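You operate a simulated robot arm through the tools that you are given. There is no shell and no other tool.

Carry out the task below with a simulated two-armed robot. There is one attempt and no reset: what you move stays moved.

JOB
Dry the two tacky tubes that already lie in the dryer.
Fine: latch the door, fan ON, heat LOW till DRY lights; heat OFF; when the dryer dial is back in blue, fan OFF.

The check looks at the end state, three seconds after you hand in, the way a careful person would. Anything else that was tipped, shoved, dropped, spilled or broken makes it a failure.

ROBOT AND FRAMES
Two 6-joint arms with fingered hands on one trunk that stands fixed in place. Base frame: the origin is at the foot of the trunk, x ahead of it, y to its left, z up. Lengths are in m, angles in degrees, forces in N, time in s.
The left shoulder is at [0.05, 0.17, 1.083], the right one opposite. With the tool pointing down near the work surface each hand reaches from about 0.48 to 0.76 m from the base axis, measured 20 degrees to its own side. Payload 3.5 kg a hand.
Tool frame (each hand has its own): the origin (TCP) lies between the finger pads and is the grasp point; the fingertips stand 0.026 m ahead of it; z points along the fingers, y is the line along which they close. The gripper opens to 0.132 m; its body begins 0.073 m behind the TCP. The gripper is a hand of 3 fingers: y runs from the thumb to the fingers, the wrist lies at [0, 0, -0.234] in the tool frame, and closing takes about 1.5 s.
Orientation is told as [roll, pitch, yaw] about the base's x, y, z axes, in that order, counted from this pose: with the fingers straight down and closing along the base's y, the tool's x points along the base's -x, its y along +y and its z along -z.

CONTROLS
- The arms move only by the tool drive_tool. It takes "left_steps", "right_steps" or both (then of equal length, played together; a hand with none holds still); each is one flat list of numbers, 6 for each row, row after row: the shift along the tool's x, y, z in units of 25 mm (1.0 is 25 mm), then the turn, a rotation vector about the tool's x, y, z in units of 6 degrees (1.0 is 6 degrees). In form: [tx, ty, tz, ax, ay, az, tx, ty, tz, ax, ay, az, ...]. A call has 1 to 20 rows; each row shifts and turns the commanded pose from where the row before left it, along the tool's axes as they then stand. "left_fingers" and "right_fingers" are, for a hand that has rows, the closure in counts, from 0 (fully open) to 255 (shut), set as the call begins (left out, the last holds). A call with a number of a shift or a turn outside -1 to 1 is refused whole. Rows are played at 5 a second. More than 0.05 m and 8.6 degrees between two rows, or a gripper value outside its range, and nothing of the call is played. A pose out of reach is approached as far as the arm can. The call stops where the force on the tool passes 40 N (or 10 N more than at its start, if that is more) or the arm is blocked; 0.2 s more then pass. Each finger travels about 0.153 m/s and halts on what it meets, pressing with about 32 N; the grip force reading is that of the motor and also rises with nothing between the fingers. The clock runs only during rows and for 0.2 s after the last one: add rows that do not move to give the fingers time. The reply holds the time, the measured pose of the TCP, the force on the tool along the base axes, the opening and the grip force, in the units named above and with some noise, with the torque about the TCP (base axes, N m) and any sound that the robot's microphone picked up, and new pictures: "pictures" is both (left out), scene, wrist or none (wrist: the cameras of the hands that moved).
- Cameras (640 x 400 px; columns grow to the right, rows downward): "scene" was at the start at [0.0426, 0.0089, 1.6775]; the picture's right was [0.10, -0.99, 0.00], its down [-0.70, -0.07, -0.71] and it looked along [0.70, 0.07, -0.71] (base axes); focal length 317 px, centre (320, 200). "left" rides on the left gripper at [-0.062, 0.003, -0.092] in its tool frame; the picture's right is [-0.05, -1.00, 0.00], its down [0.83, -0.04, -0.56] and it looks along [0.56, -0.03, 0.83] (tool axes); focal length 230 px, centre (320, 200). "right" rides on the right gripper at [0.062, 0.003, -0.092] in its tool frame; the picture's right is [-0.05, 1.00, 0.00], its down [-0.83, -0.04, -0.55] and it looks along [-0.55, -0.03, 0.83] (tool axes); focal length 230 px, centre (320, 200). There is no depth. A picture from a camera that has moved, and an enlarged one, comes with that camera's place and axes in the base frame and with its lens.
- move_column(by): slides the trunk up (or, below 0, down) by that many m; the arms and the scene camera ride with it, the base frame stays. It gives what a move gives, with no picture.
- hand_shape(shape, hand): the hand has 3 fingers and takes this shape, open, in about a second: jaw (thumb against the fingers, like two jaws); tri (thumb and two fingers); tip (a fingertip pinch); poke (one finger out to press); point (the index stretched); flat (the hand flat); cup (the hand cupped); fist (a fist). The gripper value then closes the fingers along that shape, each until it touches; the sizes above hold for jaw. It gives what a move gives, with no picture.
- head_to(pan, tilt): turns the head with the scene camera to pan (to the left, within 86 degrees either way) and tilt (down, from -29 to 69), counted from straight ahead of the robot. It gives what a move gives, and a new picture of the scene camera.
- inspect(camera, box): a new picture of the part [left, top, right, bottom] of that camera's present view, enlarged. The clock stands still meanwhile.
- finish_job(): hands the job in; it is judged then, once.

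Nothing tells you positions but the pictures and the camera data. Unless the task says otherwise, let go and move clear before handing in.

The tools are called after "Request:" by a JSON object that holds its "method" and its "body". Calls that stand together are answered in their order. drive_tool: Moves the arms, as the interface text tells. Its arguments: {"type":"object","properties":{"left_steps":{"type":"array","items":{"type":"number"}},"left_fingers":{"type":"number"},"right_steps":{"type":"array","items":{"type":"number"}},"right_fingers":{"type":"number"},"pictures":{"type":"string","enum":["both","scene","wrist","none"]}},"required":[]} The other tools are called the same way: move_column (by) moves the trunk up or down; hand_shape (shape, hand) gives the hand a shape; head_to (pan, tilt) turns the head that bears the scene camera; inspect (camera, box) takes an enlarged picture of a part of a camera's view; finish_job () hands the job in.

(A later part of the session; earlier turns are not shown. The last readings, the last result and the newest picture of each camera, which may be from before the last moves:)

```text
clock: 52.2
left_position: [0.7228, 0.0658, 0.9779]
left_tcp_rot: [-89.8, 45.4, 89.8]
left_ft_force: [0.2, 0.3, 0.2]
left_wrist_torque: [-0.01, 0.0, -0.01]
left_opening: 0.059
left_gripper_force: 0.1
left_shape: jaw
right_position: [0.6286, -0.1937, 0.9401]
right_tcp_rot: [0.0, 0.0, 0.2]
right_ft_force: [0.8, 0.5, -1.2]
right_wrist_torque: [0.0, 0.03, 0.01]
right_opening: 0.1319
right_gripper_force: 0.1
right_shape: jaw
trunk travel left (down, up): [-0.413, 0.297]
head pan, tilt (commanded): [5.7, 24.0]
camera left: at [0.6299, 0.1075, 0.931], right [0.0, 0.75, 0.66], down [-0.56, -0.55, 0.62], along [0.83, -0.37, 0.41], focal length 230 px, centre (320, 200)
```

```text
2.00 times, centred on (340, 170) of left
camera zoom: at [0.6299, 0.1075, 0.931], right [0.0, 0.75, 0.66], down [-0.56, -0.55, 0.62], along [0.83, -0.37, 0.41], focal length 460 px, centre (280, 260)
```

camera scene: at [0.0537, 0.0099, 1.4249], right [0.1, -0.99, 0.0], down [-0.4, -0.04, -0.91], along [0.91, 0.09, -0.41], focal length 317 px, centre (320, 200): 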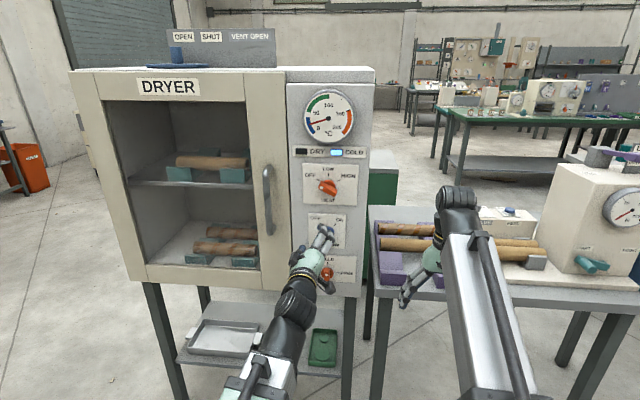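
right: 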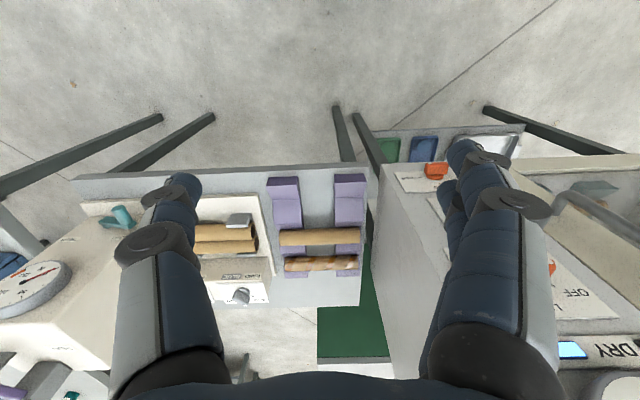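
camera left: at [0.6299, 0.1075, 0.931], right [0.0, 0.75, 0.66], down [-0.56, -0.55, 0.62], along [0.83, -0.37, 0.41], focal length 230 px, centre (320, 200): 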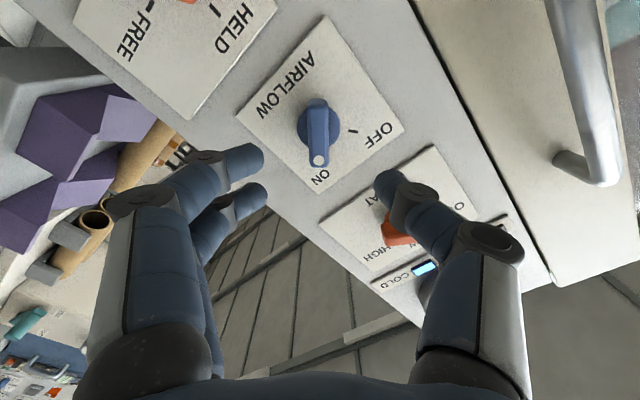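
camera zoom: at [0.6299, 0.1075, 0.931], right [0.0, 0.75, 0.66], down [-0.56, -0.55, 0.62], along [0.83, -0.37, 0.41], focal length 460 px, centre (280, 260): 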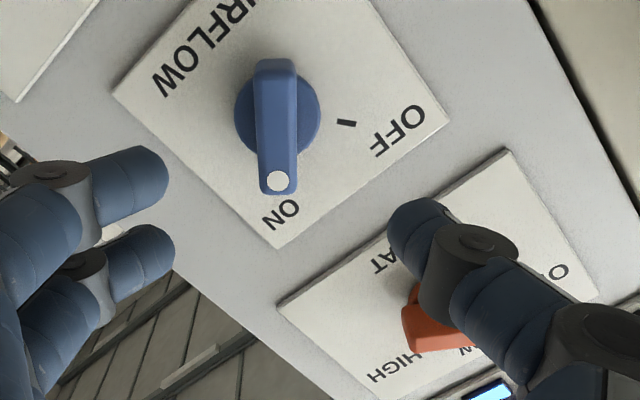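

Airflow is ON. Next is heat: I'll roll the hand back to +120°, which matches the bar at OFF, and raise the trunk 0.138 m.

Request:
{"method": "drive_tool", "body": {"left_steps": [0, 0, 0, 0, 0, -1, 0, 0, 0, 0, 0, -1, 0, 0, 0, 0, 0, -1, 0, 0, 0, 0, 0, -1, 0, 0, 0, 0, 0, -1, 0, 0, 0, 0, 0, -1, 0, 0, 0, 0, 0, -1, 0, 0, 0, 0, 0, -1, 0, 0, 0, 0, 0, -1, 0, 0, 0, 0, 0, -1, 0, 0, 0, 0, 0, -1, 0, 0, 0, 0, 0, -1, 0, 0, 0, 0, 0, -1, 0, 0, 0, 0, 0, -1, 0, 0, 0, 0, 0, -1, 0, 0, 0, 0, 0, -1, 0, 0, 0, 0, 0, -1, 0, 0, 0, 0, 0, -0.5], "pictures": "none"}}

Request:
{"method": "move_column", "body": {"by": 0.138}}

Request:
{"method": "drive_tool", "body": {"left_steps": [0, 0, 0, 0, 0, 0], "pictures": "both"}}

Request:
{"method": "inspect", "body": {"camera": "left", "box": [180, 50, 500, 250]}}

Request:
{"method": "inspect", "body": {"camera": "scene", "box": [280, 130, 380, 300]}}

```text
clock: 56.0
left_position: [0.7214, 0.0676, 0.9758]
left_tcp_rot: [90.0, 29.5, -90.4]
left_ft_force: [-0.9, 0.7, 0.3]
left_wrist_torque: [0.02, -0.03, -0.01]
left_opening: 0.0593
left_gripper_force: 0.0
left_shape: jaw
right_position: [0.628, -0.1936, 0.9409]
right_tcp_rot: [-0.1, -0.1, 0.1]
right_ft_force: [1.0, 0.9, 0.4]
right_wrist_torque: [-0.04, 0.01, -0.01]
right_opening: 0.1318
right_gripper_force: 0.2
right_shape: jaw
trunk travel left (down, up): [-0.413, 0.297]
head pan, tilt (commanded): [5.7, 24.0]
```

```text
clock: 57.7
left_position: [0.7207, 0.0661, 1.1145]
left_tcp_rot: [90.0, 29.5, -90.3]
left_ft_force: [-0.1, -0.2, 0.1]
left_wrist_torque: [0.01, -0.01, 0.03]
left_opening: 0.0592
left_gripper_force: 0.1
left_shape: jaw
right_position: [0.6292, -0.1943, 1.0789]
right_tcp_rot: [-0.1, -0.2, 0.2]
right_ft_force: [-0.3, 0.3, 0.5]
right_wrist_torque: [0.01, -0.01, -0.02]
right_opening: 0.132
right_gripper_force: 0.0
right_shape: jaw
trunk travel left (down, up): [-0.551, 0.159]
head pan, tilt (commanded): [5.7, 24.0]
```

```text
clock: 58.1
left_position: [0.7208, 0.0658, 1.1148]
left_tcp_rot: [90.0, 29.5, -90.4]
left_ft_force: [-1.1, 0.0, -0.3]
left_wrist_torque: [-0.01, -0.02, 0.01]
left_opening: 0.0589
left_gripper_force: 0.0
left_shape: jaw
right_position: [0.6293, -0.1945, 1.0776]
right_tcp_rot: [0.0, -0.2, 0.1]
right_ft_force: [0.2, -1.0, 1.0]
right_wrist_torque: [-0.01, 0.0, -0.01]
right_opening: 0.1317
right_gripper_force: 0.1
right_shape: jaw
trunk travel left (down, up): [-0.551, 0.159]
head pan, tilt (commanded): [5.7, 24.0]
camera scene: at [0.0538, 0.0099, 1.5629], right [0.1, -0.99, 0.0], down [-0.4, -0.04, -0.91], along [0.91, 0.09, -0.41], focal length 317 px, centre (320, 200)
camera left: at [0.6286, 0.0127, 1.0865], right [0.0, 0.45, -0.89], down [-0.55, 0.75, 0.37], along [0.83, 0.49, 0.25], focal length 230 px, centre (320, 200)
```

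scene: 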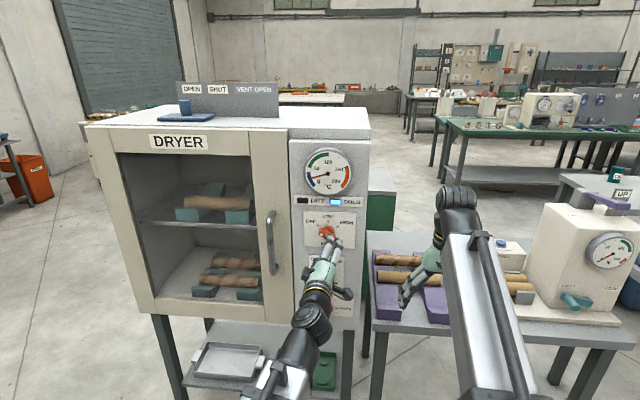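
left: 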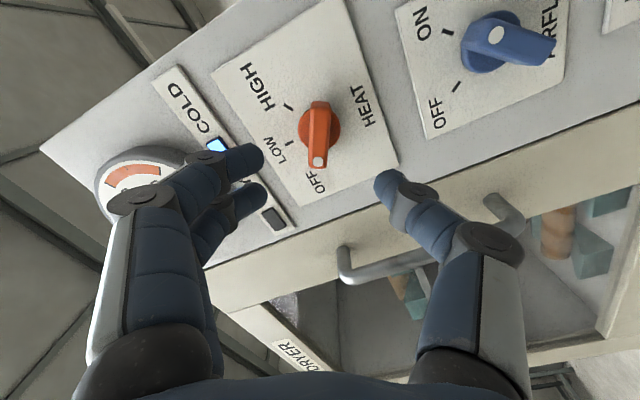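

```text
2.00 times, centred on (340, 150) of left
camera zoom: at [0.6286, 0.0127, 1.0865], right [0.0, 0.45, -0.89], down [-0.55, 0.75, 0.37], along [0.83, 0.49, 0.25], focal length 460 px, centre (280, 300)
```

zoom: 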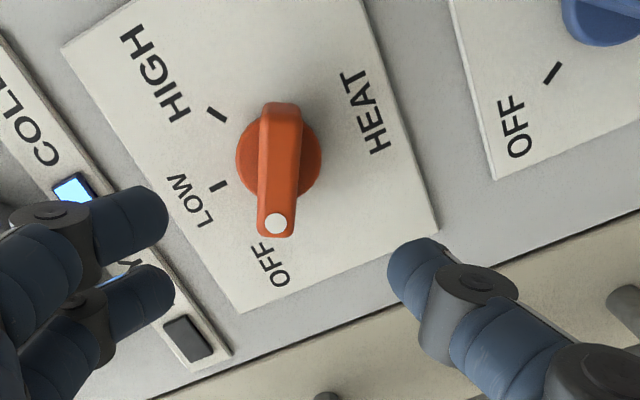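

```text
2.35 times, centred on (330, 215) of scene
camera zoom: at [0.0538, 0.0099, 1.5629], right [0.1, -0.99, 0.0], down [-0.4, -0.04, -0.91], along [0.91, 0.09, -0.41], focal length 746 px, centre (296, 165)
```

zoom: 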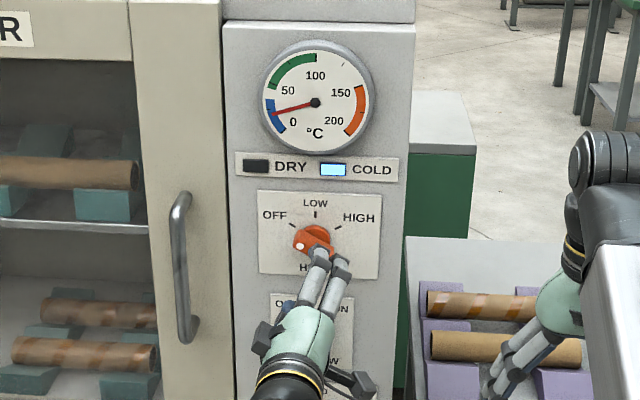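

The heat axis comes out at y≈0.065, z≈1.1155. I'll move in around the bar and close part way to check centring.

Request:
{"method": "drive_tool", "body": {"left_steps": [-0.02, 0.044, 0.75, 0, 0, 0, 0, 0, 0.75, 0, 0, 0, 0, 0, 0.75, 0, 0, 0, 0, 0, 0.75, 0, 0, 0, 0, 0, 0, 0, 0, 0], "left_fingers": 140, "pictures": "none"}}

Request:
{"method": "drive_tool", "body": {"left_steps": [0, 0, 0, 0, 0, 0, 0, 0, 0, 0, 0, 0, 0, 0, 0, 0, 0, 0], "left_fingers": 185, "pictures": "wrist"}}

Request:
{"method": "inspect", "body": {"camera": "left", "box": [180, 70, 500, 270]}}

```text
clock: 59.3
left_position: [0.7961, 0.0639, 1.1144]
left_tcp_rot: [90.1, 29.7, -90.4]
left_ft_force: [-0.9, 0.6, -0.3]
left_wrist_torque: [0.03, -0.01, -0.01]
left_opening: 0.0588
left_gripper_force: 0.0
left_shape: jaw
right_position: [0.6275, -0.194, 1.0795]
right_tcp_rot: [0.1, 0.0, 0.2]
right_ft_force: [0.2, -0.6, -0.5]
right_wrist_torque: [-0.02, 0.02, -0.04]
right_opening: 0.1318
right_gripper_force: 0.1
right_shape: jaw
trunk travel left (down, up): [-0.551, 0.159]
head pan, tilt (commanded): [5.7, 24.0]
```

```text
clock: 60.1
left_position: [0.7958, 0.065, 1.1149]
left_tcp_rot: [90.1, 29.6, -90.3]
left_ft_force: [-0.4, -0.9, -1.2]
left_wrist_torque: [0.0, 0.02, 0.01]
left_opening: 0.0368
left_gripper_force: 0.1
left_shape: jaw
right_position: [0.6283, -0.195, 1.079]
right_tcp_rot: [0.0, -0.1, 0.1]
right_ft_force: [0.2, -0.2, 0.5]
right_wrist_torque: [-0.01, -0.01, 0.03]
right_opening: 0.1318
right_gripper_force: 0.1
right_shape: jaw
trunk travel left (down, up): [-0.551, 0.159]
head pan, tilt (commanded): [5.7, 24.0]
camera left: at [0.7034, 0.0105, 1.0863], right [0.0, 0.45, -0.89], down [-0.55, 0.75, 0.37], along [0.83, 0.49, 0.25], focal length 230 px, centre (320, 200)
```

left: 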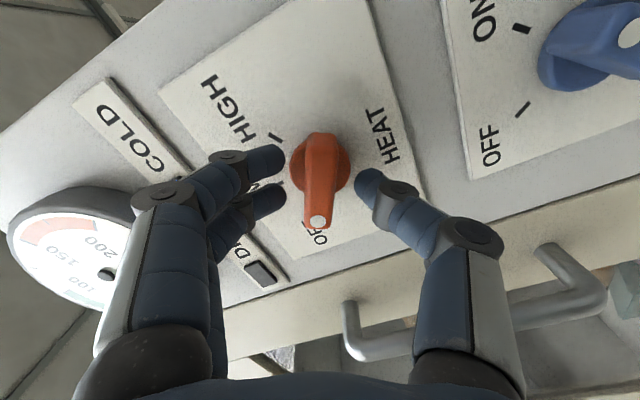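

```text
2.00 times, centred on (340, 170) of left
camera zoom: at [0.7034, 0.0105, 1.0863], right [0.0, 0.45, -0.89], down [-0.55, 0.75, 0.37], along [0.83, 0.49, 0.25], focal length 460 px, centre (280, 260)
```

zoom: 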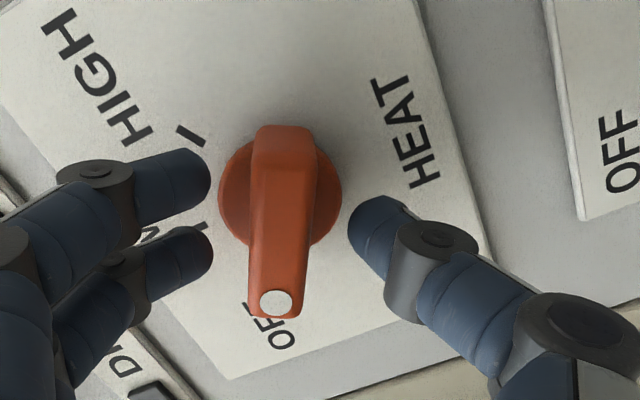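

The bar is centred. I'll close and turn clockwise 60° to LOW, taking 48° first and checking it before the rest.

Request:
{"method": "drive_tool", "body": {"left_steps": [0, 0, 0, 0, 0, 0, 0, 0, 0, 0, 0, 0, 0, 0, 0, 0, 0, 0, 0, 0, 0, 0, 0, 0, 0, 0, 0, 0, 0, 0], "left_fingers": 255, "pictures": "none"}}

Request:
{"method": "drive_tool", "body": {"left_steps": [0, 0, 0, 0, 0, 1, 0, 0, 0, 0, 0, 1, 0, 0, 0, 0, 0, 1, 0, 0, 0, 0, 0, 1, 0, 0, 0, 0, 0, 1, 0, 0, 0, 0, 0, 1, 0, 0, 0, 0, 0, 1, 0, 0, 0, 0, 0, 1], "pictures": "wrist"}}

Request:
{"method": "inspect", "body": {"camera": "scene", "box": [285, 140, 375, 290]}}

```text
clock: 61.3
left_position: [0.7967, 0.0636, 1.114]
left_tcp_rot: [90.1, 29.6, -90.2]
left_ft_force: [2.5, 0.5, 0.0]
left_wrist_torque: [0.0, -0.04, 0.02]
left_opening: 0.0098
left_gripper_force: 32.4
left_shape: jaw
right_position: [0.628, -0.1941, 1.0791]
right_tcp_rot: [0.1, -0.1, 0.1]
right_ft_force: [-0.9, 0.1, 0.2]
right_wrist_torque: [-0.02, 0.0, 0.05]
right_opening: 0.132
right_gripper_force: 0.2
right_shape: jaw
trunk travel left (down, up): [-0.551, 0.159]
head pan, tilt (commanded): [5.7, 24.0]
```

```text
clock: 63.1
left_position: [0.7974, 0.0651, 1.115]
left_tcp_rot: [89.6, 77.7, -90.7]
left_ft_force: [-15.4, -0.6, -18.9]
left_wrist_torque: [-0.04, 0.35, -0.08]
left_opening: 0.0105
left_gripper_force: 31.8
left_shape: jaw
right_position: [0.6297, -0.1929, 1.0776]
right_tcp_rot: [0.1, -0.1, 0.1]
right_ft_force: [0.5, -0.4, 0.2]
right_wrist_torque: [-0.01, 0.0, 0.02]
right_opening: 0.1319
right_gripper_force: 0.0
right_shape: jaw
trunk travel left (down, up): [-0.551, 0.159]
head pan, tilt (commanded): [5.7, 24.0]
camera left: at [0.7047, 0.0503, 1.0548], right [0.0, 0.96, -0.26], down [-0.55, 0.22, 0.8], along [0.83, 0.14, 0.53], focal length 230 px, centre (320, 200)
```

left: 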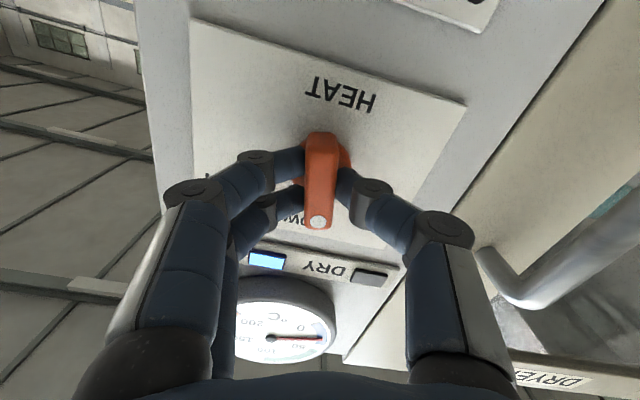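

```text
2.67 times, centred on (330, 215) of scene
camera zoom: at [0.0536, 0.0098, 1.5627], right [0.1, -0.99, 0.0], down [-0.4, -0.04, -0.91], along [0.91, 0.09, -0.41], focal length 846 px, centre (293, 160)
```

zoom: 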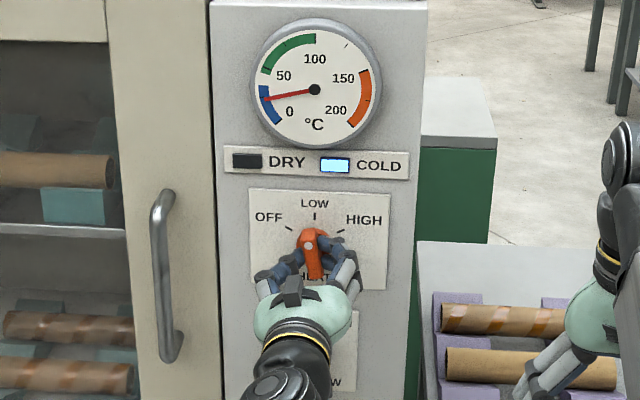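

About 12° are left to LOW. I'll finish the turn and check the pointer.

Request:
{"method": "drive_tool", "body": {"left_steps": [0, 0, 0, 0, 0, 1, 0, 0, 0, 0, 0, 1, 0, 0, 0, 0, 0, 0], "pictures": "wrist"}}

Request:
{"method": "inspect", "body": {"camera": "scene", "box": [300, 195, 360, 245]}}

Request:
{"method": "inspect", "body": {"camera": "scene", "box": [285, 140, 375, 220]}}

```text
clock: 63.9
left_position: [0.7973, 0.0658, 1.1151]
left_tcp_rot: [72.5, 89.7, -107.7]
left_ft_force: [-15.8, -0.6, -22.6]
left_wrist_torque: [0.03, 0.38, -0.02]
left_opening: 0.0102
left_gripper_force: 31.9
left_shape: jaw
right_position: [0.6288, -0.1939, 1.0775]
right_tcp_rot: [0.0, -0.1, 0.1]
right_ft_force: [0.4, 0.0, -0.4]
right_wrist_torque: [0.01, 0.01, 0.01]
right_opening: 0.1318
right_gripper_force: 0.2
right_shape: jaw
trunk travel left (down, up): [-0.551, 0.159]
head pan, tilt (commanded): [5.7, 24.0]
camera left: at [0.7048, 0.0631, 1.0529], right [0.0, 1.0, -0.06], down [-0.55, 0.05, 0.83], along [0.83, 0.03, 0.55], focal length 230 px, centre (320, 200)
```

left: 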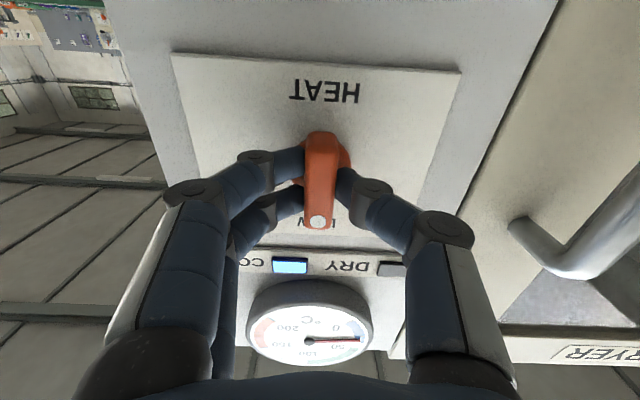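

```text
8.00 times, centred on (330, 220) of scene
camera zoom: at [0.0541, 0.0101, 1.5628], right [0.1, -0.99, 0.0], down [-0.41, -0.04, -0.91], along [0.91, 0.09, -0.41], focal length 2538 px, centre (240, 40)
```

zoom: 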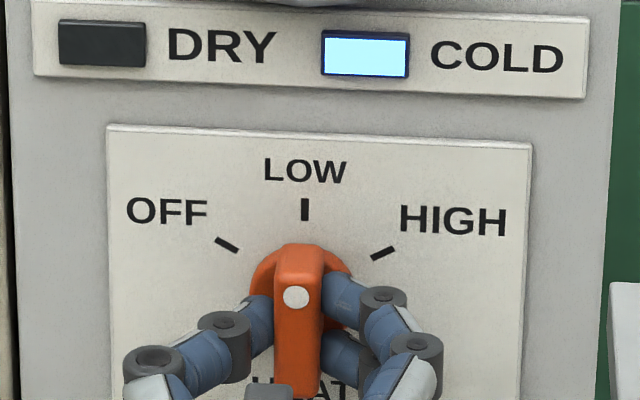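

```text
5.00 times, centred on (330, 180) of scene
camera zoom: at [0.0541, 0.0101, 1.5628], right [0.1, -0.99, 0.0], down [-0.41, -0.04, -0.91], along [0.91, 0.09, -0.41], focal length 1586 px, centre (270, 300)
```

zoom: 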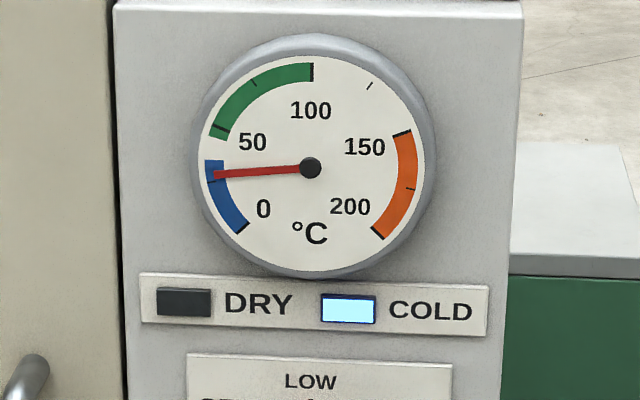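

The pointer is at LOW and the dial has started to rise. I'll ease the fingers open a little, staying around the bar so I can turn it OFF quickly, and watch for DRY.

Request:
{"method": "drive_tool", "body": {"left_steps": [0, 0, 0, 0, 0, 0, 0, 0, 0, 0, 0, 0, 0, 0, 0, 0, 0, 0, 0, 0, 0, 0, 0, 0], "left_fingers": 185, "pictures": "wrist"}}

Request:
{"method": "inspect", "body": {"camera": "scene", "box": [285, 140, 375, 250]}}

```text
clock: 64.9
left_position: [0.7971, 0.0651, 1.1178]
left_tcp_rot: [90.3, 89.6, -89.8]
left_ft_force: [-0.3, -0.4, 0.7]
left_wrist_torque: [0.0, 0.0, 0.03]
left_opening: 0.0359
left_gripper_force: 0.1
left_shape: jaw
right_position: [0.6288, -0.1946, 1.0784]
right_tcp_rot: [0.0, -0.2, 0.2]
right_ft_force: [-0.1, -0.3, 0.3]
right_wrist_torque: [0.01, 0.02, -0.02]
right_opening: 0.1318
right_gripper_force: 0.1
right_shape: jaw
trunk travel left (down, up): [-0.551, 0.159]
head pan, tilt (commanded): [5.7, 24.0]
camera left: at [0.7049, 0.0626, 1.054], right [0.0, 1.0, -0.06], down [-0.56, 0.05, 0.83], along [0.83, 0.03, 0.55], focal length 230 px, centre (320, 200)
```

left: 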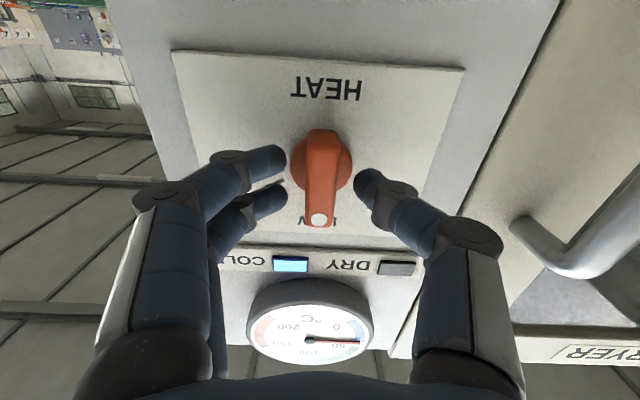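

```text
3.64 times, centred on (330, 195) of scene
camera zoom: at [0.0539, 0.0099, 1.5629], right [0.1, -0.99, 0.0], down [-0.4, -0.04, -0.91], along [0.91, 0.09, -0.41], focal length 1154 px, centre (284, 218)
```

zoom: 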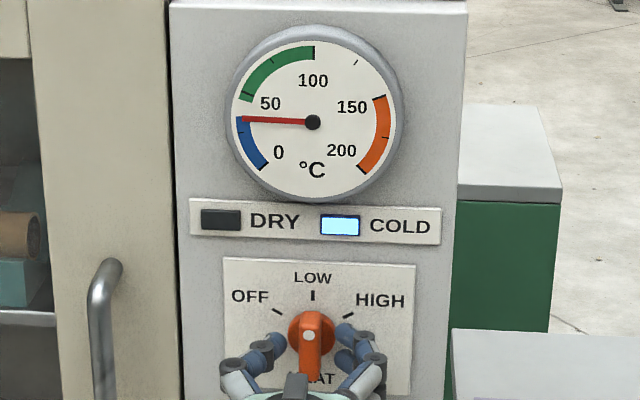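

The knob holds at LOW on its own and the dial is rising, now around 38 °C. I'll wait in steps of about 3 s and watch the lamp and dial.

Request:
{"method": "drive_tool", "body": {"left_steps": [0, 0, 0, 0, 0, 0, 0, 0, 0, 0, 0, 0, 0, 0, 0, 0, 0, 0, 0, 0, 0, 0, 0, 0, 0, 0, 0, 0, 0, 0, 0, 0, 0, 0, 0, 0, 0, 0, 0, 0, 0, 0, 0, 0, 0, 0, 0, 0, 0, 0, 0, 0, 0, 0, 0, 0, 0, 0, 0, 0, 0, 0, 0, 0, 0, 0, 0, 0, 0, 0, 0, 0, 0, 0, 0, 0, 0, 0, 0, 0, 0, 0, 0, 0], "pictures": "none"}}

Request:
{"method": "inspect", "body": {"camera": "scene", "box": [285, 140, 375, 250]}}

```text
clock: 67.9
left_position: [0.7978, 0.0651, 1.1171]
left_tcp_rot: [86.8, 89.7, -93.5]
left_ft_force: [1.3, 0.4, 0.4]
left_wrist_torque: [-0.04, -0.02, -0.02]
left_opening: 0.0357
left_gripper_force: 0.0
left_shape: jaw
right_position: [0.6293, -0.1945, 1.0781]
right_tcp_rot: [0.0, 0.0, 0.1]
right_ft_force: [0.4, -0.5, 0.1]
right_wrist_torque: [0.03, -0.03, 0.02]
right_opening: 0.132
right_gripper_force: 0.0
right_shape: jaw
trunk travel left (down, up): [-0.551, 0.159]
head pan, tilt (commanded): [5.7, 24.0]
```

```text
3.64 times, centred on (330, 195) of scene
camera zoom: at [0.0538, 0.0099, 1.5629], right [0.1, -0.99, 0.0], down [-0.4, -0.04, -0.91], along [0.91, 0.09, -0.41], focal length 1154 px, centre (284, 218)
```

zoom: 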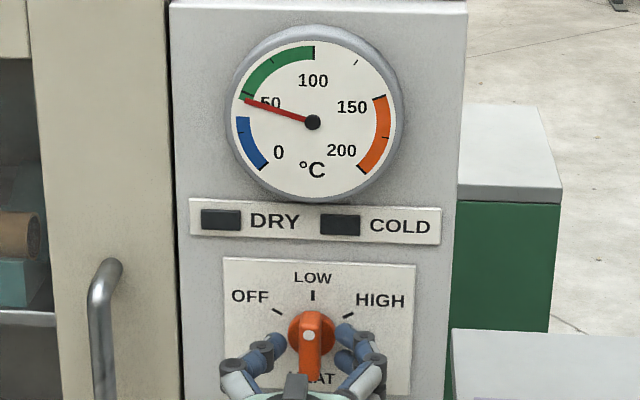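

The dial has reached the start of green and COLD has gone out. DRY is not lit yet, so I'll keep waiting.

Request:
{"method": "drive_tool", "body": {"left_steps": [0, 0, 0, 0, 0, 0, 0, 0, 0, 0, 0, 0, 0, 0, 0, 0, 0, 0, 0, 0, 0, 0, 0, 0, 0, 0, 0, 0, 0, 0, 0, 0, 0, 0, 0, 0, 0, 0, 0, 0, 0, 0, 0, 0, 0, 0, 0, 0, 0, 0, 0, 0, 0, 0, 0, 0, 0, 0, 0, 0, 0, 0, 0, 0, 0, 0, 0, 0, 0, 0, 0, 0, 0, 0, 0, 0, 0, 0, 0, 0, 0, 0, 0, 0], "pictures": "none"}}

Request:
{"method": "inspect", "body": {"camera": "scene", "box": [285, 140, 375, 250]}}

```text
clock: 70.9
left_position: [0.7966, 0.066, 1.1163]
left_tcp_rot: [86.6, 89.6, -93.6]
left_ft_force: [0.4, 0.1, 0.6]
left_wrist_torque: [-0.01, 0.01, -0.02]
left_opening: 0.0358
left_gripper_force: 0.0
left_shape: jaw
right_position: [0.6282, -0.1944, 1.0777]
right_tcp_rot: [-0.1, -0.1, 0.1]
right_ft_force: [-0.7, -0.3, -0.8]
right_wrist_torque: [0.0, 0.0, 0.01]
right_opening: 0.1318
right_gripper_force: 0.2
right_shape: jaw
trunk travel left (down, up): [-0.551, 0.159]
head pan, tilt (commanded): [5.7, 24.0]
```

```text
3.64 times, centred on (330, 195) of scene
camera zoom: at [0.0538, 0.0099, 1.5629], right [0.1, -0.99, 0.0], down [-0.4, -0.04, -0.91], along [0.91, 0.09, -0.41], focal length 1154 px, centre (284, 218)
```

zoom: 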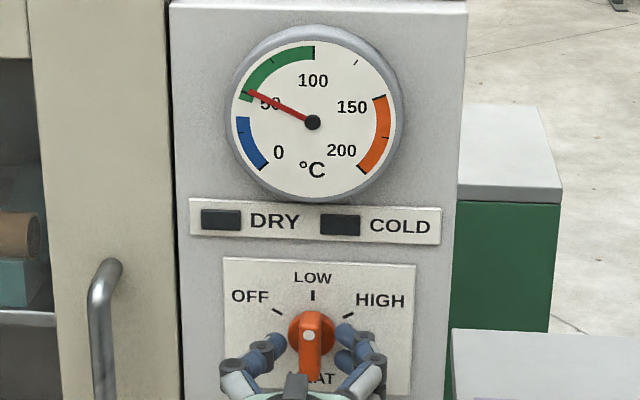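

The dial is in green at about 57 °C and still climbing. DRY is not lit yet.

Request:
{"method": "drive_tool", "body": {"left_steps": [0, 0, 0, 0, 0, 0, 0, 0, 0, 0, 0, 0, 0, 0, 0, 0, 0, 0, 0, 0, 0, 0, 0, 0, 0, 0, 0, 0, 0, 0, 0, 0, 0, 0, 0, 0, 0, 0, 0, 0, 0, 0, 0, 0, 0, 0, 0, 0, 0, 0, 0, 0, 0, 0, 0, 0, 0, 0, 0, 0, 0, 0, 0, 0, 0, 0, 0, 0, 0, 0, 0, 0, 0, 0, 0, 0, 0, 0, 0, 0, 0, 0, 0, 0], "pictures": "none"}}

Request:
{"method": "inspect", "body": {"camera": "scene", "box": [285, 140, 375, 250]}}

```text
clock: 73.9
left_position: [0.7967, 0.0651, 1.1153]
left_tcp_rot: [86.8, 89.6, -93.6]
left_ft_force: [0.5, -0.4, 0.1]
left_wrist_torque: [0.01, 0.01, -0.02]
left_opening: 0.0361
left_gripper_force: 0.1
left_shape: jaw
right_position: [0.629, -0.1942, 1.0781]
right_tcp_rot: [-0.1, -0.1, 0.1]
right_ft_force: [0.1, -0.1, -0.4]
right_wrist_torque: [0.01, 0.05, 0.06]
right_opening: 0.1318
right_gripper_force: 0.0
right_shape: jaw
trunk travel left (down, up): [-0.551, 0.159]
head pan, tilt (commanded): [5.7, 24.0]
```

```text
3.64 times, centred on (330, 195) of scene
camera zoom: at [0.0538, 0.0099, 1.5629], right [0.1, -0.99, 0.0], down [-0.4, -0.04, -0.91], along [0.91, 0.09, -0.41], focal length 1154 px, centre (284, 218)
```

zoom: 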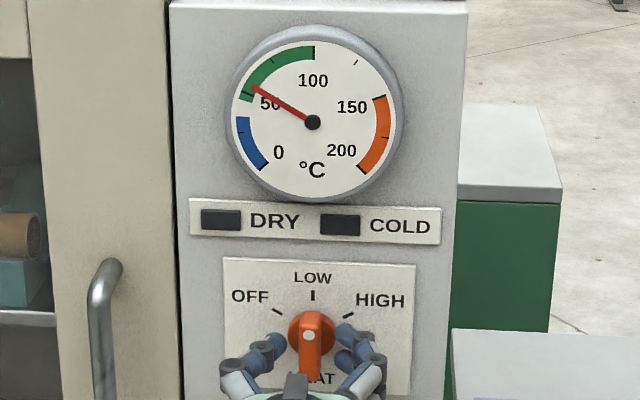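

The temperature is levelling off at about 62 °C, safely in green. DRY is still dark, so I'll keep waiting.

Request:
{"method": "drive_tool", "body": {"left_steps": [0, 0, 0, 0, 0, 0, 0, 0, 0, 0, 0, 0, 0, 0, 0, 0, 0, 0, 0, 0, 0, 0, 0, 0, 0, 0, 0, 0, 0, 0, 0, 0, 0, 0, 0, 0, 0, 0, 0, 0, 0, 0, 0, 0, 0, 0, 0, 0, 0, 0, 0, 0, 0, 0, 0, 0, 0, 0, 0, 0, 0, 0, 0, 0, 0, 0, 0, 0, 0, 0, 0, 0, 0, 0, 0, 0, 0, 0, 0, 0, 0, 0, 0, 0], "pictures": "none"}}

Request:
{"method": "inspect", "body": {"camera": "scene", "box": [285, 140, 375, 250]}}

```text
clock: 76.9
left_position: [0.7966, 0.0657, 1.1158]
left_tcp_rot: [86.7, 89.7, -93.6]
left_ft_force: [0.2, -0.1, 0.8]
left_wrist_torque: [-0.01, 0.02, -0.02]
left_opening: 0.0359
left_gripper_force: 0.0
left_shape: jaw
right_position: [0.6272, -0.1941, 1.0785]
right_tcp_rot: [0.0, -0.2, 0.1]
right_ft_force: [0.1, -0.3, -0.2]
right_wrist_torque: [0.06, 0.02, -0.01]
right_opening: 0.1321
right_gripper_force: 0.1
right_shape: jaw
trunk travel left (down, up): [-0.551, 0.159]
head pan, tilt (commanded): [5.7, 24.0]
```

```text
3.64 times, centred on (330, 195) of scene
camera zoom: at [0.0538, 0.0099, 1.5629], right [0.1, -0.99, 0.0], down [-0.4, -0.04, -0.91], along [0.91, 0.09, -0.41], focal length 1154 px, centre (284, 218)
```

zoom: 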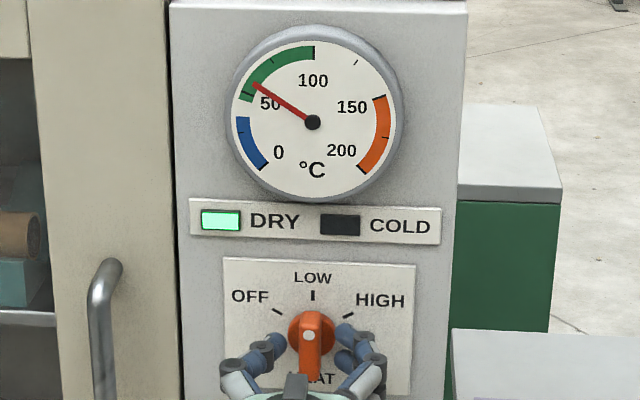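

DRY is lit. I'll close on the bar and turn heat counterclockwise 60° back to OFF.

Request:
{"method": "drive_tool", "body": {"left_steps": [0, 0, 0, 0, 0, 0, 0, 0, 0, 0, 0, 0, 0, 0, 0, 0, 0, 0, 0, 0, 0, 0, 0, 0, 0, 0, 0, 0, 0, -1, 0, 0, 0, 0, 0, -1, 0, 0, 0, 0, 0, -1, 0, 0, 0, 0, 0, -1, 0, 0, 0, 0, 0, -1, 0, 0, 0, 0, 0, -1, 0, 0, 0, 0, 0, -1, 0, 0, 0, 0, 0, -1, 0, 0, 0, 0, 0, -1, 0, 0, 0, 0, 0, -1, 0, 0, 0, 0, 0, 0], "left_fingers": 255, "pictures": "wrist"}}

Request:
{"method": "inspect", "body": {"camera": "scene", "box": [285, 140, 375, 250]}}

```text
clock: 80.1
left_position: [0.7962, 0.0656, 1.1158]
left_tcp_rot: [89.9, 29.4, -90.1]
left_ft_force: [10.2, 3.9, 6.6]
left_wrist_torque: [0.02, -0.16, 0.05]
left_opening: 0.0098
left_gripper_force: 32.0
left_shape: jaw
right_position: [0.6297, -0.1937, 1.0785]
right_tcp_rot: [-0.1, -0.1, 0.1]
right_ft_force: [-0.2, -0.1, 0.1]
right_wrist_torque: [0.02, -0.01, 0.0]
right_opening: 0.1319
right_gripper_force: 0.1
right_shape: jaw
trunk travel left (down, up): [-0.551, 0.159]
head pan, tilt (commanded): [5.7, 24.0]
camera left: at [0.7044, 0.0117, 1.0873], right [0.0, 0.45, -0.89], down [-0.55, 0.75, 0.37], along [0.83, 0.49, 0.25], focal length 230 px, centre (320, 200)
```

left: 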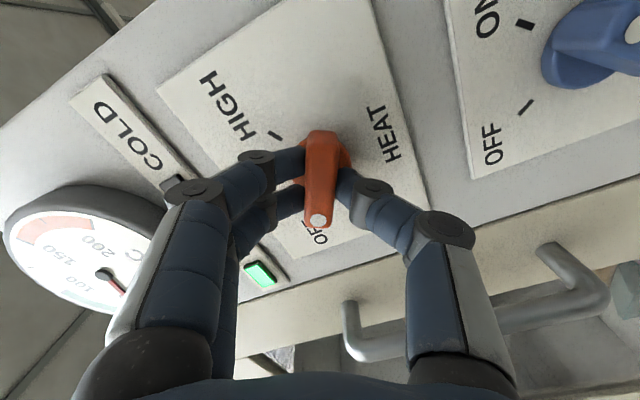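

```text
3.64 times, centred on (330, 195) of scene
camera zoom: at [0.0543, 0.0104, 1.5629], right [0.1, -0.99, 0.0], down [-0.41, -0.04, -0.91], along [0.91, 0.09, -0.41], focal length 1154 px, centre (284, 218)
```

zoom: 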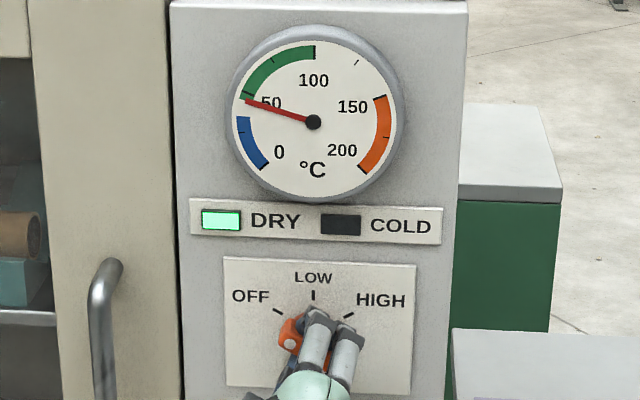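

The heat knob is back at OFF and the dial is falling. I'll release it, back off and check.

Request:
{"method": "drive_tool", "body": {"left_steps": [0, 0, 0, 0, 0, 0, 0, 0, 0, 0, 0, 0, 0, 0, 0, 0, 0, 0, 0, 0, 0, 0, 0, 0], "left_fingers": 140, "pictures": "none"}}

Request:
{"method": "drive_tool", "body": {"left_steps": [0, 0, -1, 0, 0, 0, 0, 0, -1, 0, 0, 0, 0, 0, -1, 0, 0, 0], "left_fingers": 140, "pictures": "wrist"}}

Request:
{"method": "inspect", "body": {"camera": "scene", "box": [285, 140, 375, 250]}}

Request:
{"method": "inspect", "body": {"camera": "left", "box": [180, 50, 500, 250]}}

```text
clock: 81.1
left_position: [0.7971, 0.0652, 1.1155]
left_tcp_rot: [90.1, 29.6, -90.3]
left_ft_force: [0.3, 0.3, -0.5]
left_wrist_torque: [-0.01, 0.01, -0.05]
left_opening: 0.0589
left_gripper_force: 0.0
left_shape: jaw
right_position: [0.6284, -0.1947, 1.0782]
right_tcp_rot: [0.0, -0.2, 0.1]
right_ft_force: [0.6, -0.2, 0.1]
right_wrist_torque: [-0.02, 0.02, -0.02]
right_opening: 0.1321
right_gripper_force: 0.0
right_shape: jaw
trunk travel left (down, up): [-0.551, 0.159]
head pan, tilt (commanded): [5.7, 24.0]
```

```text
clock: 81.9
left_position: [0.7209, 0.0645, 1.1153]
left_tcp_rot: [90.0, 29.6, -90.2]
left_ft_force: [-0.6, 0.1, 0.3]
left_wrist_torque: [0.03, 0.0, 0.0]
left_opening: 0.0589
left_gripper_force: 0.0
left_shape: jaw
right_position: [0.628, -0.194, 1.0776]
right_tcp_rot: [0.1, -0.1, 0.1]
right_ft_force: [0.3, -0.5, -0.2]
right_wrist_torque: [-0.01, 0.0, -0.01]
right_opening: 0.1321
right_gripper_force: 0.1
right_shape: jaw
trunk travel left (down, up): [-0.551, 0.159]
head pan, tilt (commanded): [5.7, 24.0]
camera left: at [0.6285, 0.0109, 1.0873], right [0.0, 0.45, -0.89], down [-0.55, 0.75, 0.37], along [0.83, 0.49, 0.25], focal length 230 px, centre (320, 200)
```

left: 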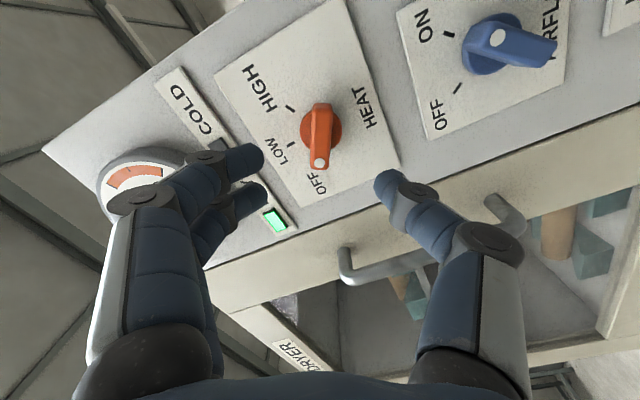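

```text
3.64 times, centred on (330, 195) of scene
camera zoom: at [0.0535, 0.0099, 1.5629], right [0.1, -0.99, 0.0], down [-0.4, -0.04, -0.91], along [0.91, 0.09, -0.41], focal length 1154 px, centre (284, 218)
```

zoom: 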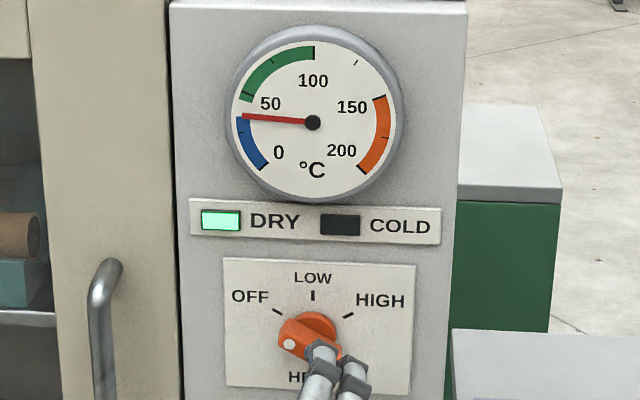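

```text
2.00 times, centred on (340, 150) of left
camera zoom: at [0.6285, 0.0109, 1.0873], right [0.0, 0.45, -0.89], down [-0.55, 0.75, 0.37], along [0.83, 0.49, 0.25], focal length 460 px, centre (280, 300)
```

zoom: 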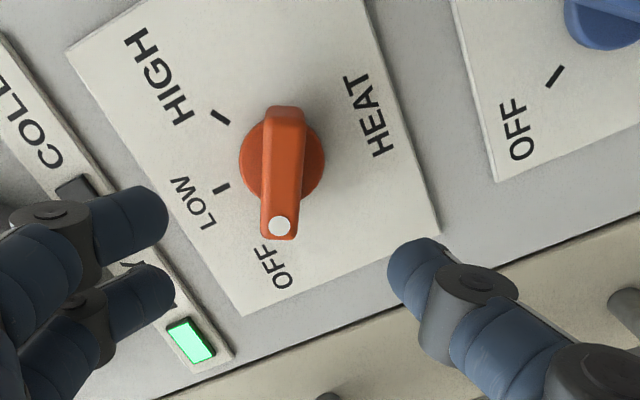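

Heat is OFF and the dial is dropping, at about 40 °C. I'll go back to the airflow knob now, lowering the trunk 0.138 m and rolling to +225°. I'll only turn the fan off once the dial is well inside blue.

Request:
{"method": "move_column", "body": {"by": -0.138}}

Request:
{"method": "drive_tool", "body": {"left_steps": [0, 0, 0, 0, 0, 1, 0, 0, 0, 0, 0, 1, 0, 0, 0, 0, 0, 1, 0, 0, 0, 0, 0, 1, 0, 0, 0, 0, 0, 1, 0, 0, 0, 0, 0, 1, 0, 0, 0, 0, 0, 1, 0, 0, 0, 0, 0, 1, 0, 0, 0, 0, 0, 1, 0, 0, 0, 0, 0, 1, 0, 0, 0, 0, 0, 1, 0, 0, 0, 0, 0, 1, 0, 0, 0, 0, 0, 1, 0, 0, 0, 0, 0, 1, 0, 0, 0, 0, 0, 1, 0, 0, 0, 0, 0, 1, 0, 0, 0, 0, 0, 1, 0, 0, 0, 0, 0, 0.5], "pictures": "wrist"}}

Request:
{"method": "inspect", "body": {"camera": "left", "box": [180, 70, 500, 270]}}

Request:
{"method": "inspect", "body": {"camera": "scene", "box": [285, 80, 375, 290]}}

```text
clock: 83.5
left_position: [0.7223, 0.0642, 0.9777]
left_tcp_rot: [90.0, 29.6, -90.3]
left_ft_force: [0.3, 0.0, -0.4]
left_wrist_torque: [-0.01, 0.02, 0.01]
left_opening: 0.0587
left_gripper_force: 0.0
left_shape: jaw
right_position: [0.6287, -0.1937, 0.9411]
right_tcp_rot: [0.0, -0.1, 0.1]
right_ft_force: [0.0, 0.0, -1.0]
right_wrist_torque: [0.01, -0.01, -0.01]
right_opening: 0.1323
right_gripper_force: 0.1
right_shape: jaw
trunk travel left (down, up): [-0.413, 0.297]
head pan, tilt (commanded): [5.7, 24.0]
```

```text
clock: 87.3
left_position: [0.7226, 0.0646, 0.9773]
left_tcp_rot: [-90.0, 45.3, 89.8]
left_ft_force: [0.4, 0.2, -0.9]
left_wrist_torque: [0.0, 0.01, -0.01]
left_opening: 0.0587
left_gripper_force: 0.1
left_shape: jaw
right_position: [0.6292, -0.1937, 0.9402]
right_tcp_rot: [-0.1, -0.1, 0.2]
right_ft_force: [-0.2, -0.4, 1.0]
right_wrist_torque: [0.03, 0.0, 0.02]
right_opening: 0.132
right_gripper_force: 0.0
right_shape: jaw
trunk travel left (down, up): [-0.413, 0.297]
head pan, tilt (commanded): [5.7, 24.0]
camera left: at [0.6299, 0.1067, 0.9309], right [0.0, 0.75, 0.67], down [-0.56, -0.55, 0.62], along [0.83, -0.37, 0.41], focal length 230 px, centre (320, 200)
```

left: 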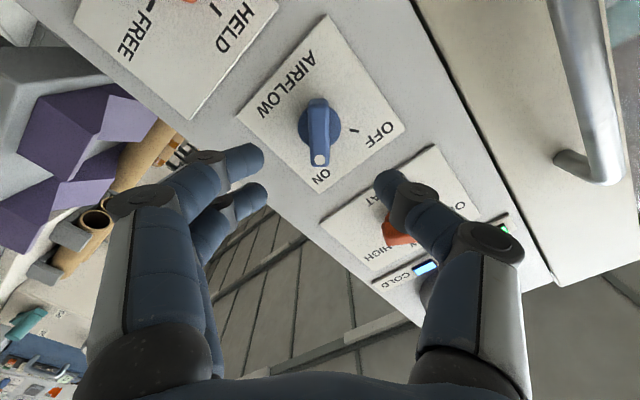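

```text
2.00 times, centred on (340, 170) of left
camera zoom: at [0.6299, 0.1067, 0.9309], right [0.0, 0.75, 0.67], down [-0.56, -0.55, 0.62], along [0.83, -0.37, 0.41], focal length 460 px, centre (280, 260)
```

zoom: 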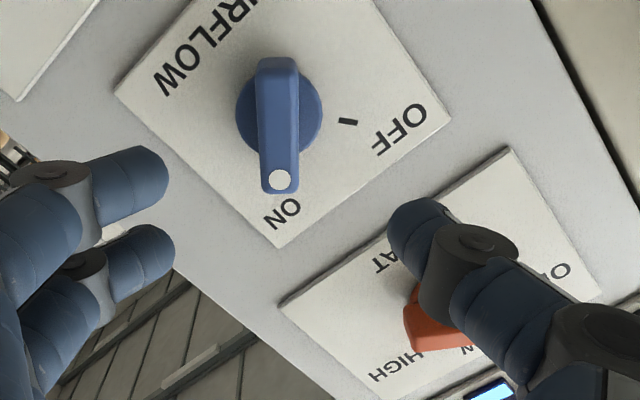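

```text
1.90 times, centred on (330, 185) of scene
camera zoom: at [0.0537, 0.0099, 1.4249], right [0.1, -0.99, 0.0], down [-0.4, -0.04, -0.91], along [0.91, 0.09, -0.41], focal length 604 px, centre (301, 229)
```

zoom: 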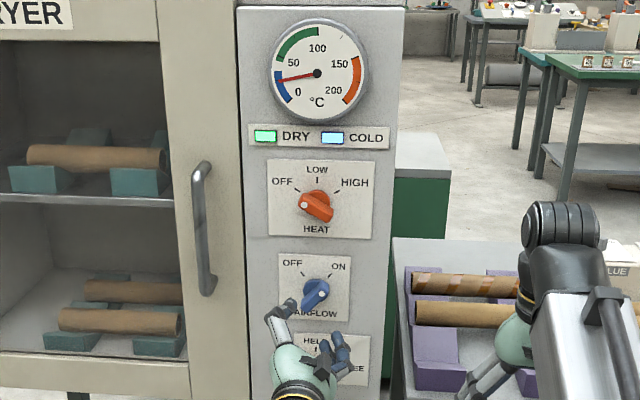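

The dial is well inside blue, with both COLD and DRY lit, and the tubes look dry. I'll move in on the airflow knob and close part way to check centring.

Request:
{"method": "drive_tool", "body": {"left_steps": [0, 0, 0.73, 0, 0, 0, 0, 0, 0.73, 0, 0, 0, 0, 0, 0.73, 0, 0, 0, 0, 0, 0.73, 0, 0, 0, 0, 0, 0, 0, 0, 0], "left_fingers": 140, "pictures": "none"}}

Request:
{"method": "drive_tool", "body": {"left_steps": [0, 0, 0, 0, 0, 0, 0, 0, 0, 0, 0, 0, 0, 0, 0, 0, 0, 0], "left_fingers": 185, "pictures": "none"}}

Request:
{"method": "inspect", "body": {"camera": "left", "box": [180, 70, 500, 270]}}

Request:
{"method": "inspect", "body": {"camera": "scene", "box": [285, 80, 375, 180]}}

```text
clock: 88.5
left_position: [0.7958, 0.0655, 0.9764]
left_tcp_rot: [-89.9, 45.3, 89.8]
left_ft_force: [0.0, 0.6, -0.5]
left_wrist_torque: [0.0, -0.03, 0.02]
left_opening: 0.0587
left_gripper_force: 0.1
left_shape: jaw
right_position: [0.6289, -0.1936, 0.9397]
right_tcp_rot: [0.0, 0.0, 0.1]
right_ft_force: [-0.4, -0.1, 0.2]
right_wrist_torque: [0.02, -0.04, 0.0]
right_opening: 0.132
right_gripper_force: 0.1
right_shape: jaw
trunk travel left (down, up): [-0.413, 0.297]
head pan, tilt (commanded): [5.7, 24.0]
```

```text
clock: 89.3
left_position: [0.7948, 0.0654, 0.9776]
left_tcp_rot: [-90.0, 45.4, 89.8]
left_ft_force: [-0.1, -0.4, -0.6]
left_wrist_torque: [0.02, -0.02, 0.02]
left_opening: 0.0365
left_gripper_force: 0.0
left_shape: jaw
right_position: [0.628, -0.1936, 0.9395]
right_tcp_rot: [0.0, 0.0, 0.1]
right_ft_force: [0.3, 1.1, 0.2]
right_wrist_torque: [0.02, -0.01, 0.04]
right_opening: 0.132
right_gripper_force: 0.1
right_shape: jaw
trunk travel left (down, up): [-0.413, 0.297]
head pan, tilt (commanded): [5.7, 24.0]
```

```text
2.00 times, centred on (340, 170) of left
camera zoom: at [0.7033, 0.107, 0.9303], right [0.0, 0.75, 0.66], down [-0.56, -0.55, 0.62], along [0.83, -0.37, 0.41], focal length 460 px, centre (280, 260)
```

zoom: 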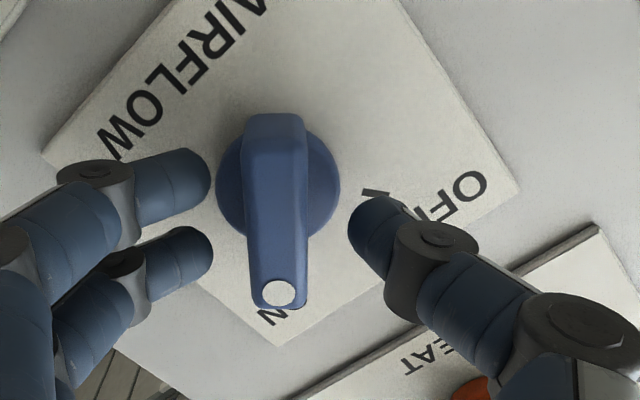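

```text
4.00 times, centred on (330, 130) of scene
camera zoom: at [0.0538, 0.0099, 1.4249], right [0.1, -0.99, 0.0], down [-0.4, -0.04, -0.91], along [0.91, 0.09, -0.41], focal length 1269 px, centre (280, 480)
```

zoom: 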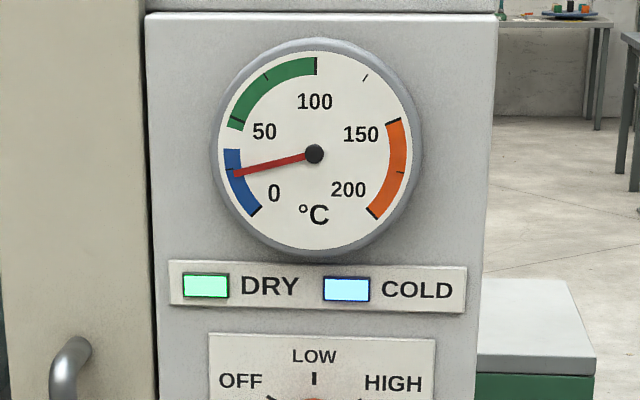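

The dial sits mid-blue, DRY and COLD are both lit, and the bar is centred. I'll close and turn the fan counterclockwise 90° to OFF.

Request:
{"method": "drive_tool", "body": {"left_steps": [0, 0, 0, 0, 0, 0, 0, 0, 0, 0, 0, 0, 0, 0, 0, 0, 0, 0, 0, 0, 0, 0, 0, 0, 0, 0, 0, 0, 0, -1, 0, 0, 0, 0, 0, -1, 0, 0, 0, 0, 0, -1, 0, 0, 0, 0, 0, -1, 0, 0, 0, 0, 0, -1, 0, 0, 0, 0, 0, -1, 0, 0, 0, 0, 0, -1, 0, 0, 0, 0, 0, -1, 0, 0, 0, 0, 0, -1, 0, 0, 0, 0, 0, -1, 0, 0, 0, 0, 0, -1, 0, 0, 0, 0, 0, -1, 0, 0, 0, 0, 0, -1, 0, 0, 0, 0, 0, -1, 0, 0, 0, 0, 0, -1], "left_fingers": 255, "pictures": "wrist"}}

Request:
{"method": "inspect", "body": {"camera": "scene", "box": [285, 80, 375, 290]}}

```text
clock: 93.3
left_position: [0.7953, 0.065, 0.9763]
left_tcp_rot: [89.9, 44.4, -90.2]
left_ft_force: [11.5, 9.4, 2.6]
left_wrist_torque: [0.42, -0.07, 0.14]
left_opening: 0.0091
left_gripper_force: 32.2
left_shape: jaw
right_position: [0.6286, -0.1934, 0.9395]
right_tcp_rot: [-0.2, -0.1, 0.1]
right_ft_force: [-0.8, -0.6, 0.3]
right_wrist_torque: [0.01, -0.01, -0.03]
right_opening: 0.1321
right_gripper_force: 0.0
right_shape: jaw
trunk travel left (down, up): [-0.413, 0.297]
head pan, tilt (commanded): [5.7, 24.0]
camera left: at [0.7023, 0.021, 0.9354], right [0.0, 0.66, -0.75], down [-0.55, 0.62, 0.55], along [0.83, 0.41, 0.37], focal length 230 px, centre (320, 200)
```

left: 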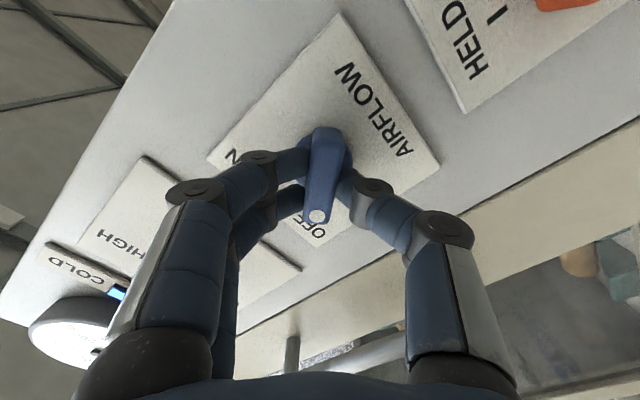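

```text
1.90 times, centred on (330, 185) of scene
camera zoom: at [0.0549, 0.0108, 1.4249], right [0.1, -0.99, 0.0], down [-0.41, -0.04, -0.91], along [0.91, 0.09, -0.41], focal length 604 px, centre (301, 229)
```

zoom: 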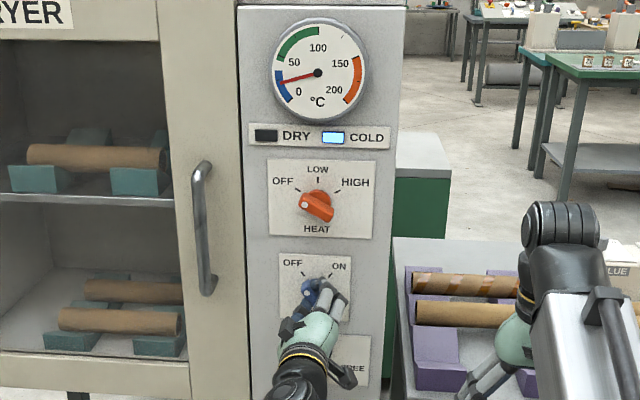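

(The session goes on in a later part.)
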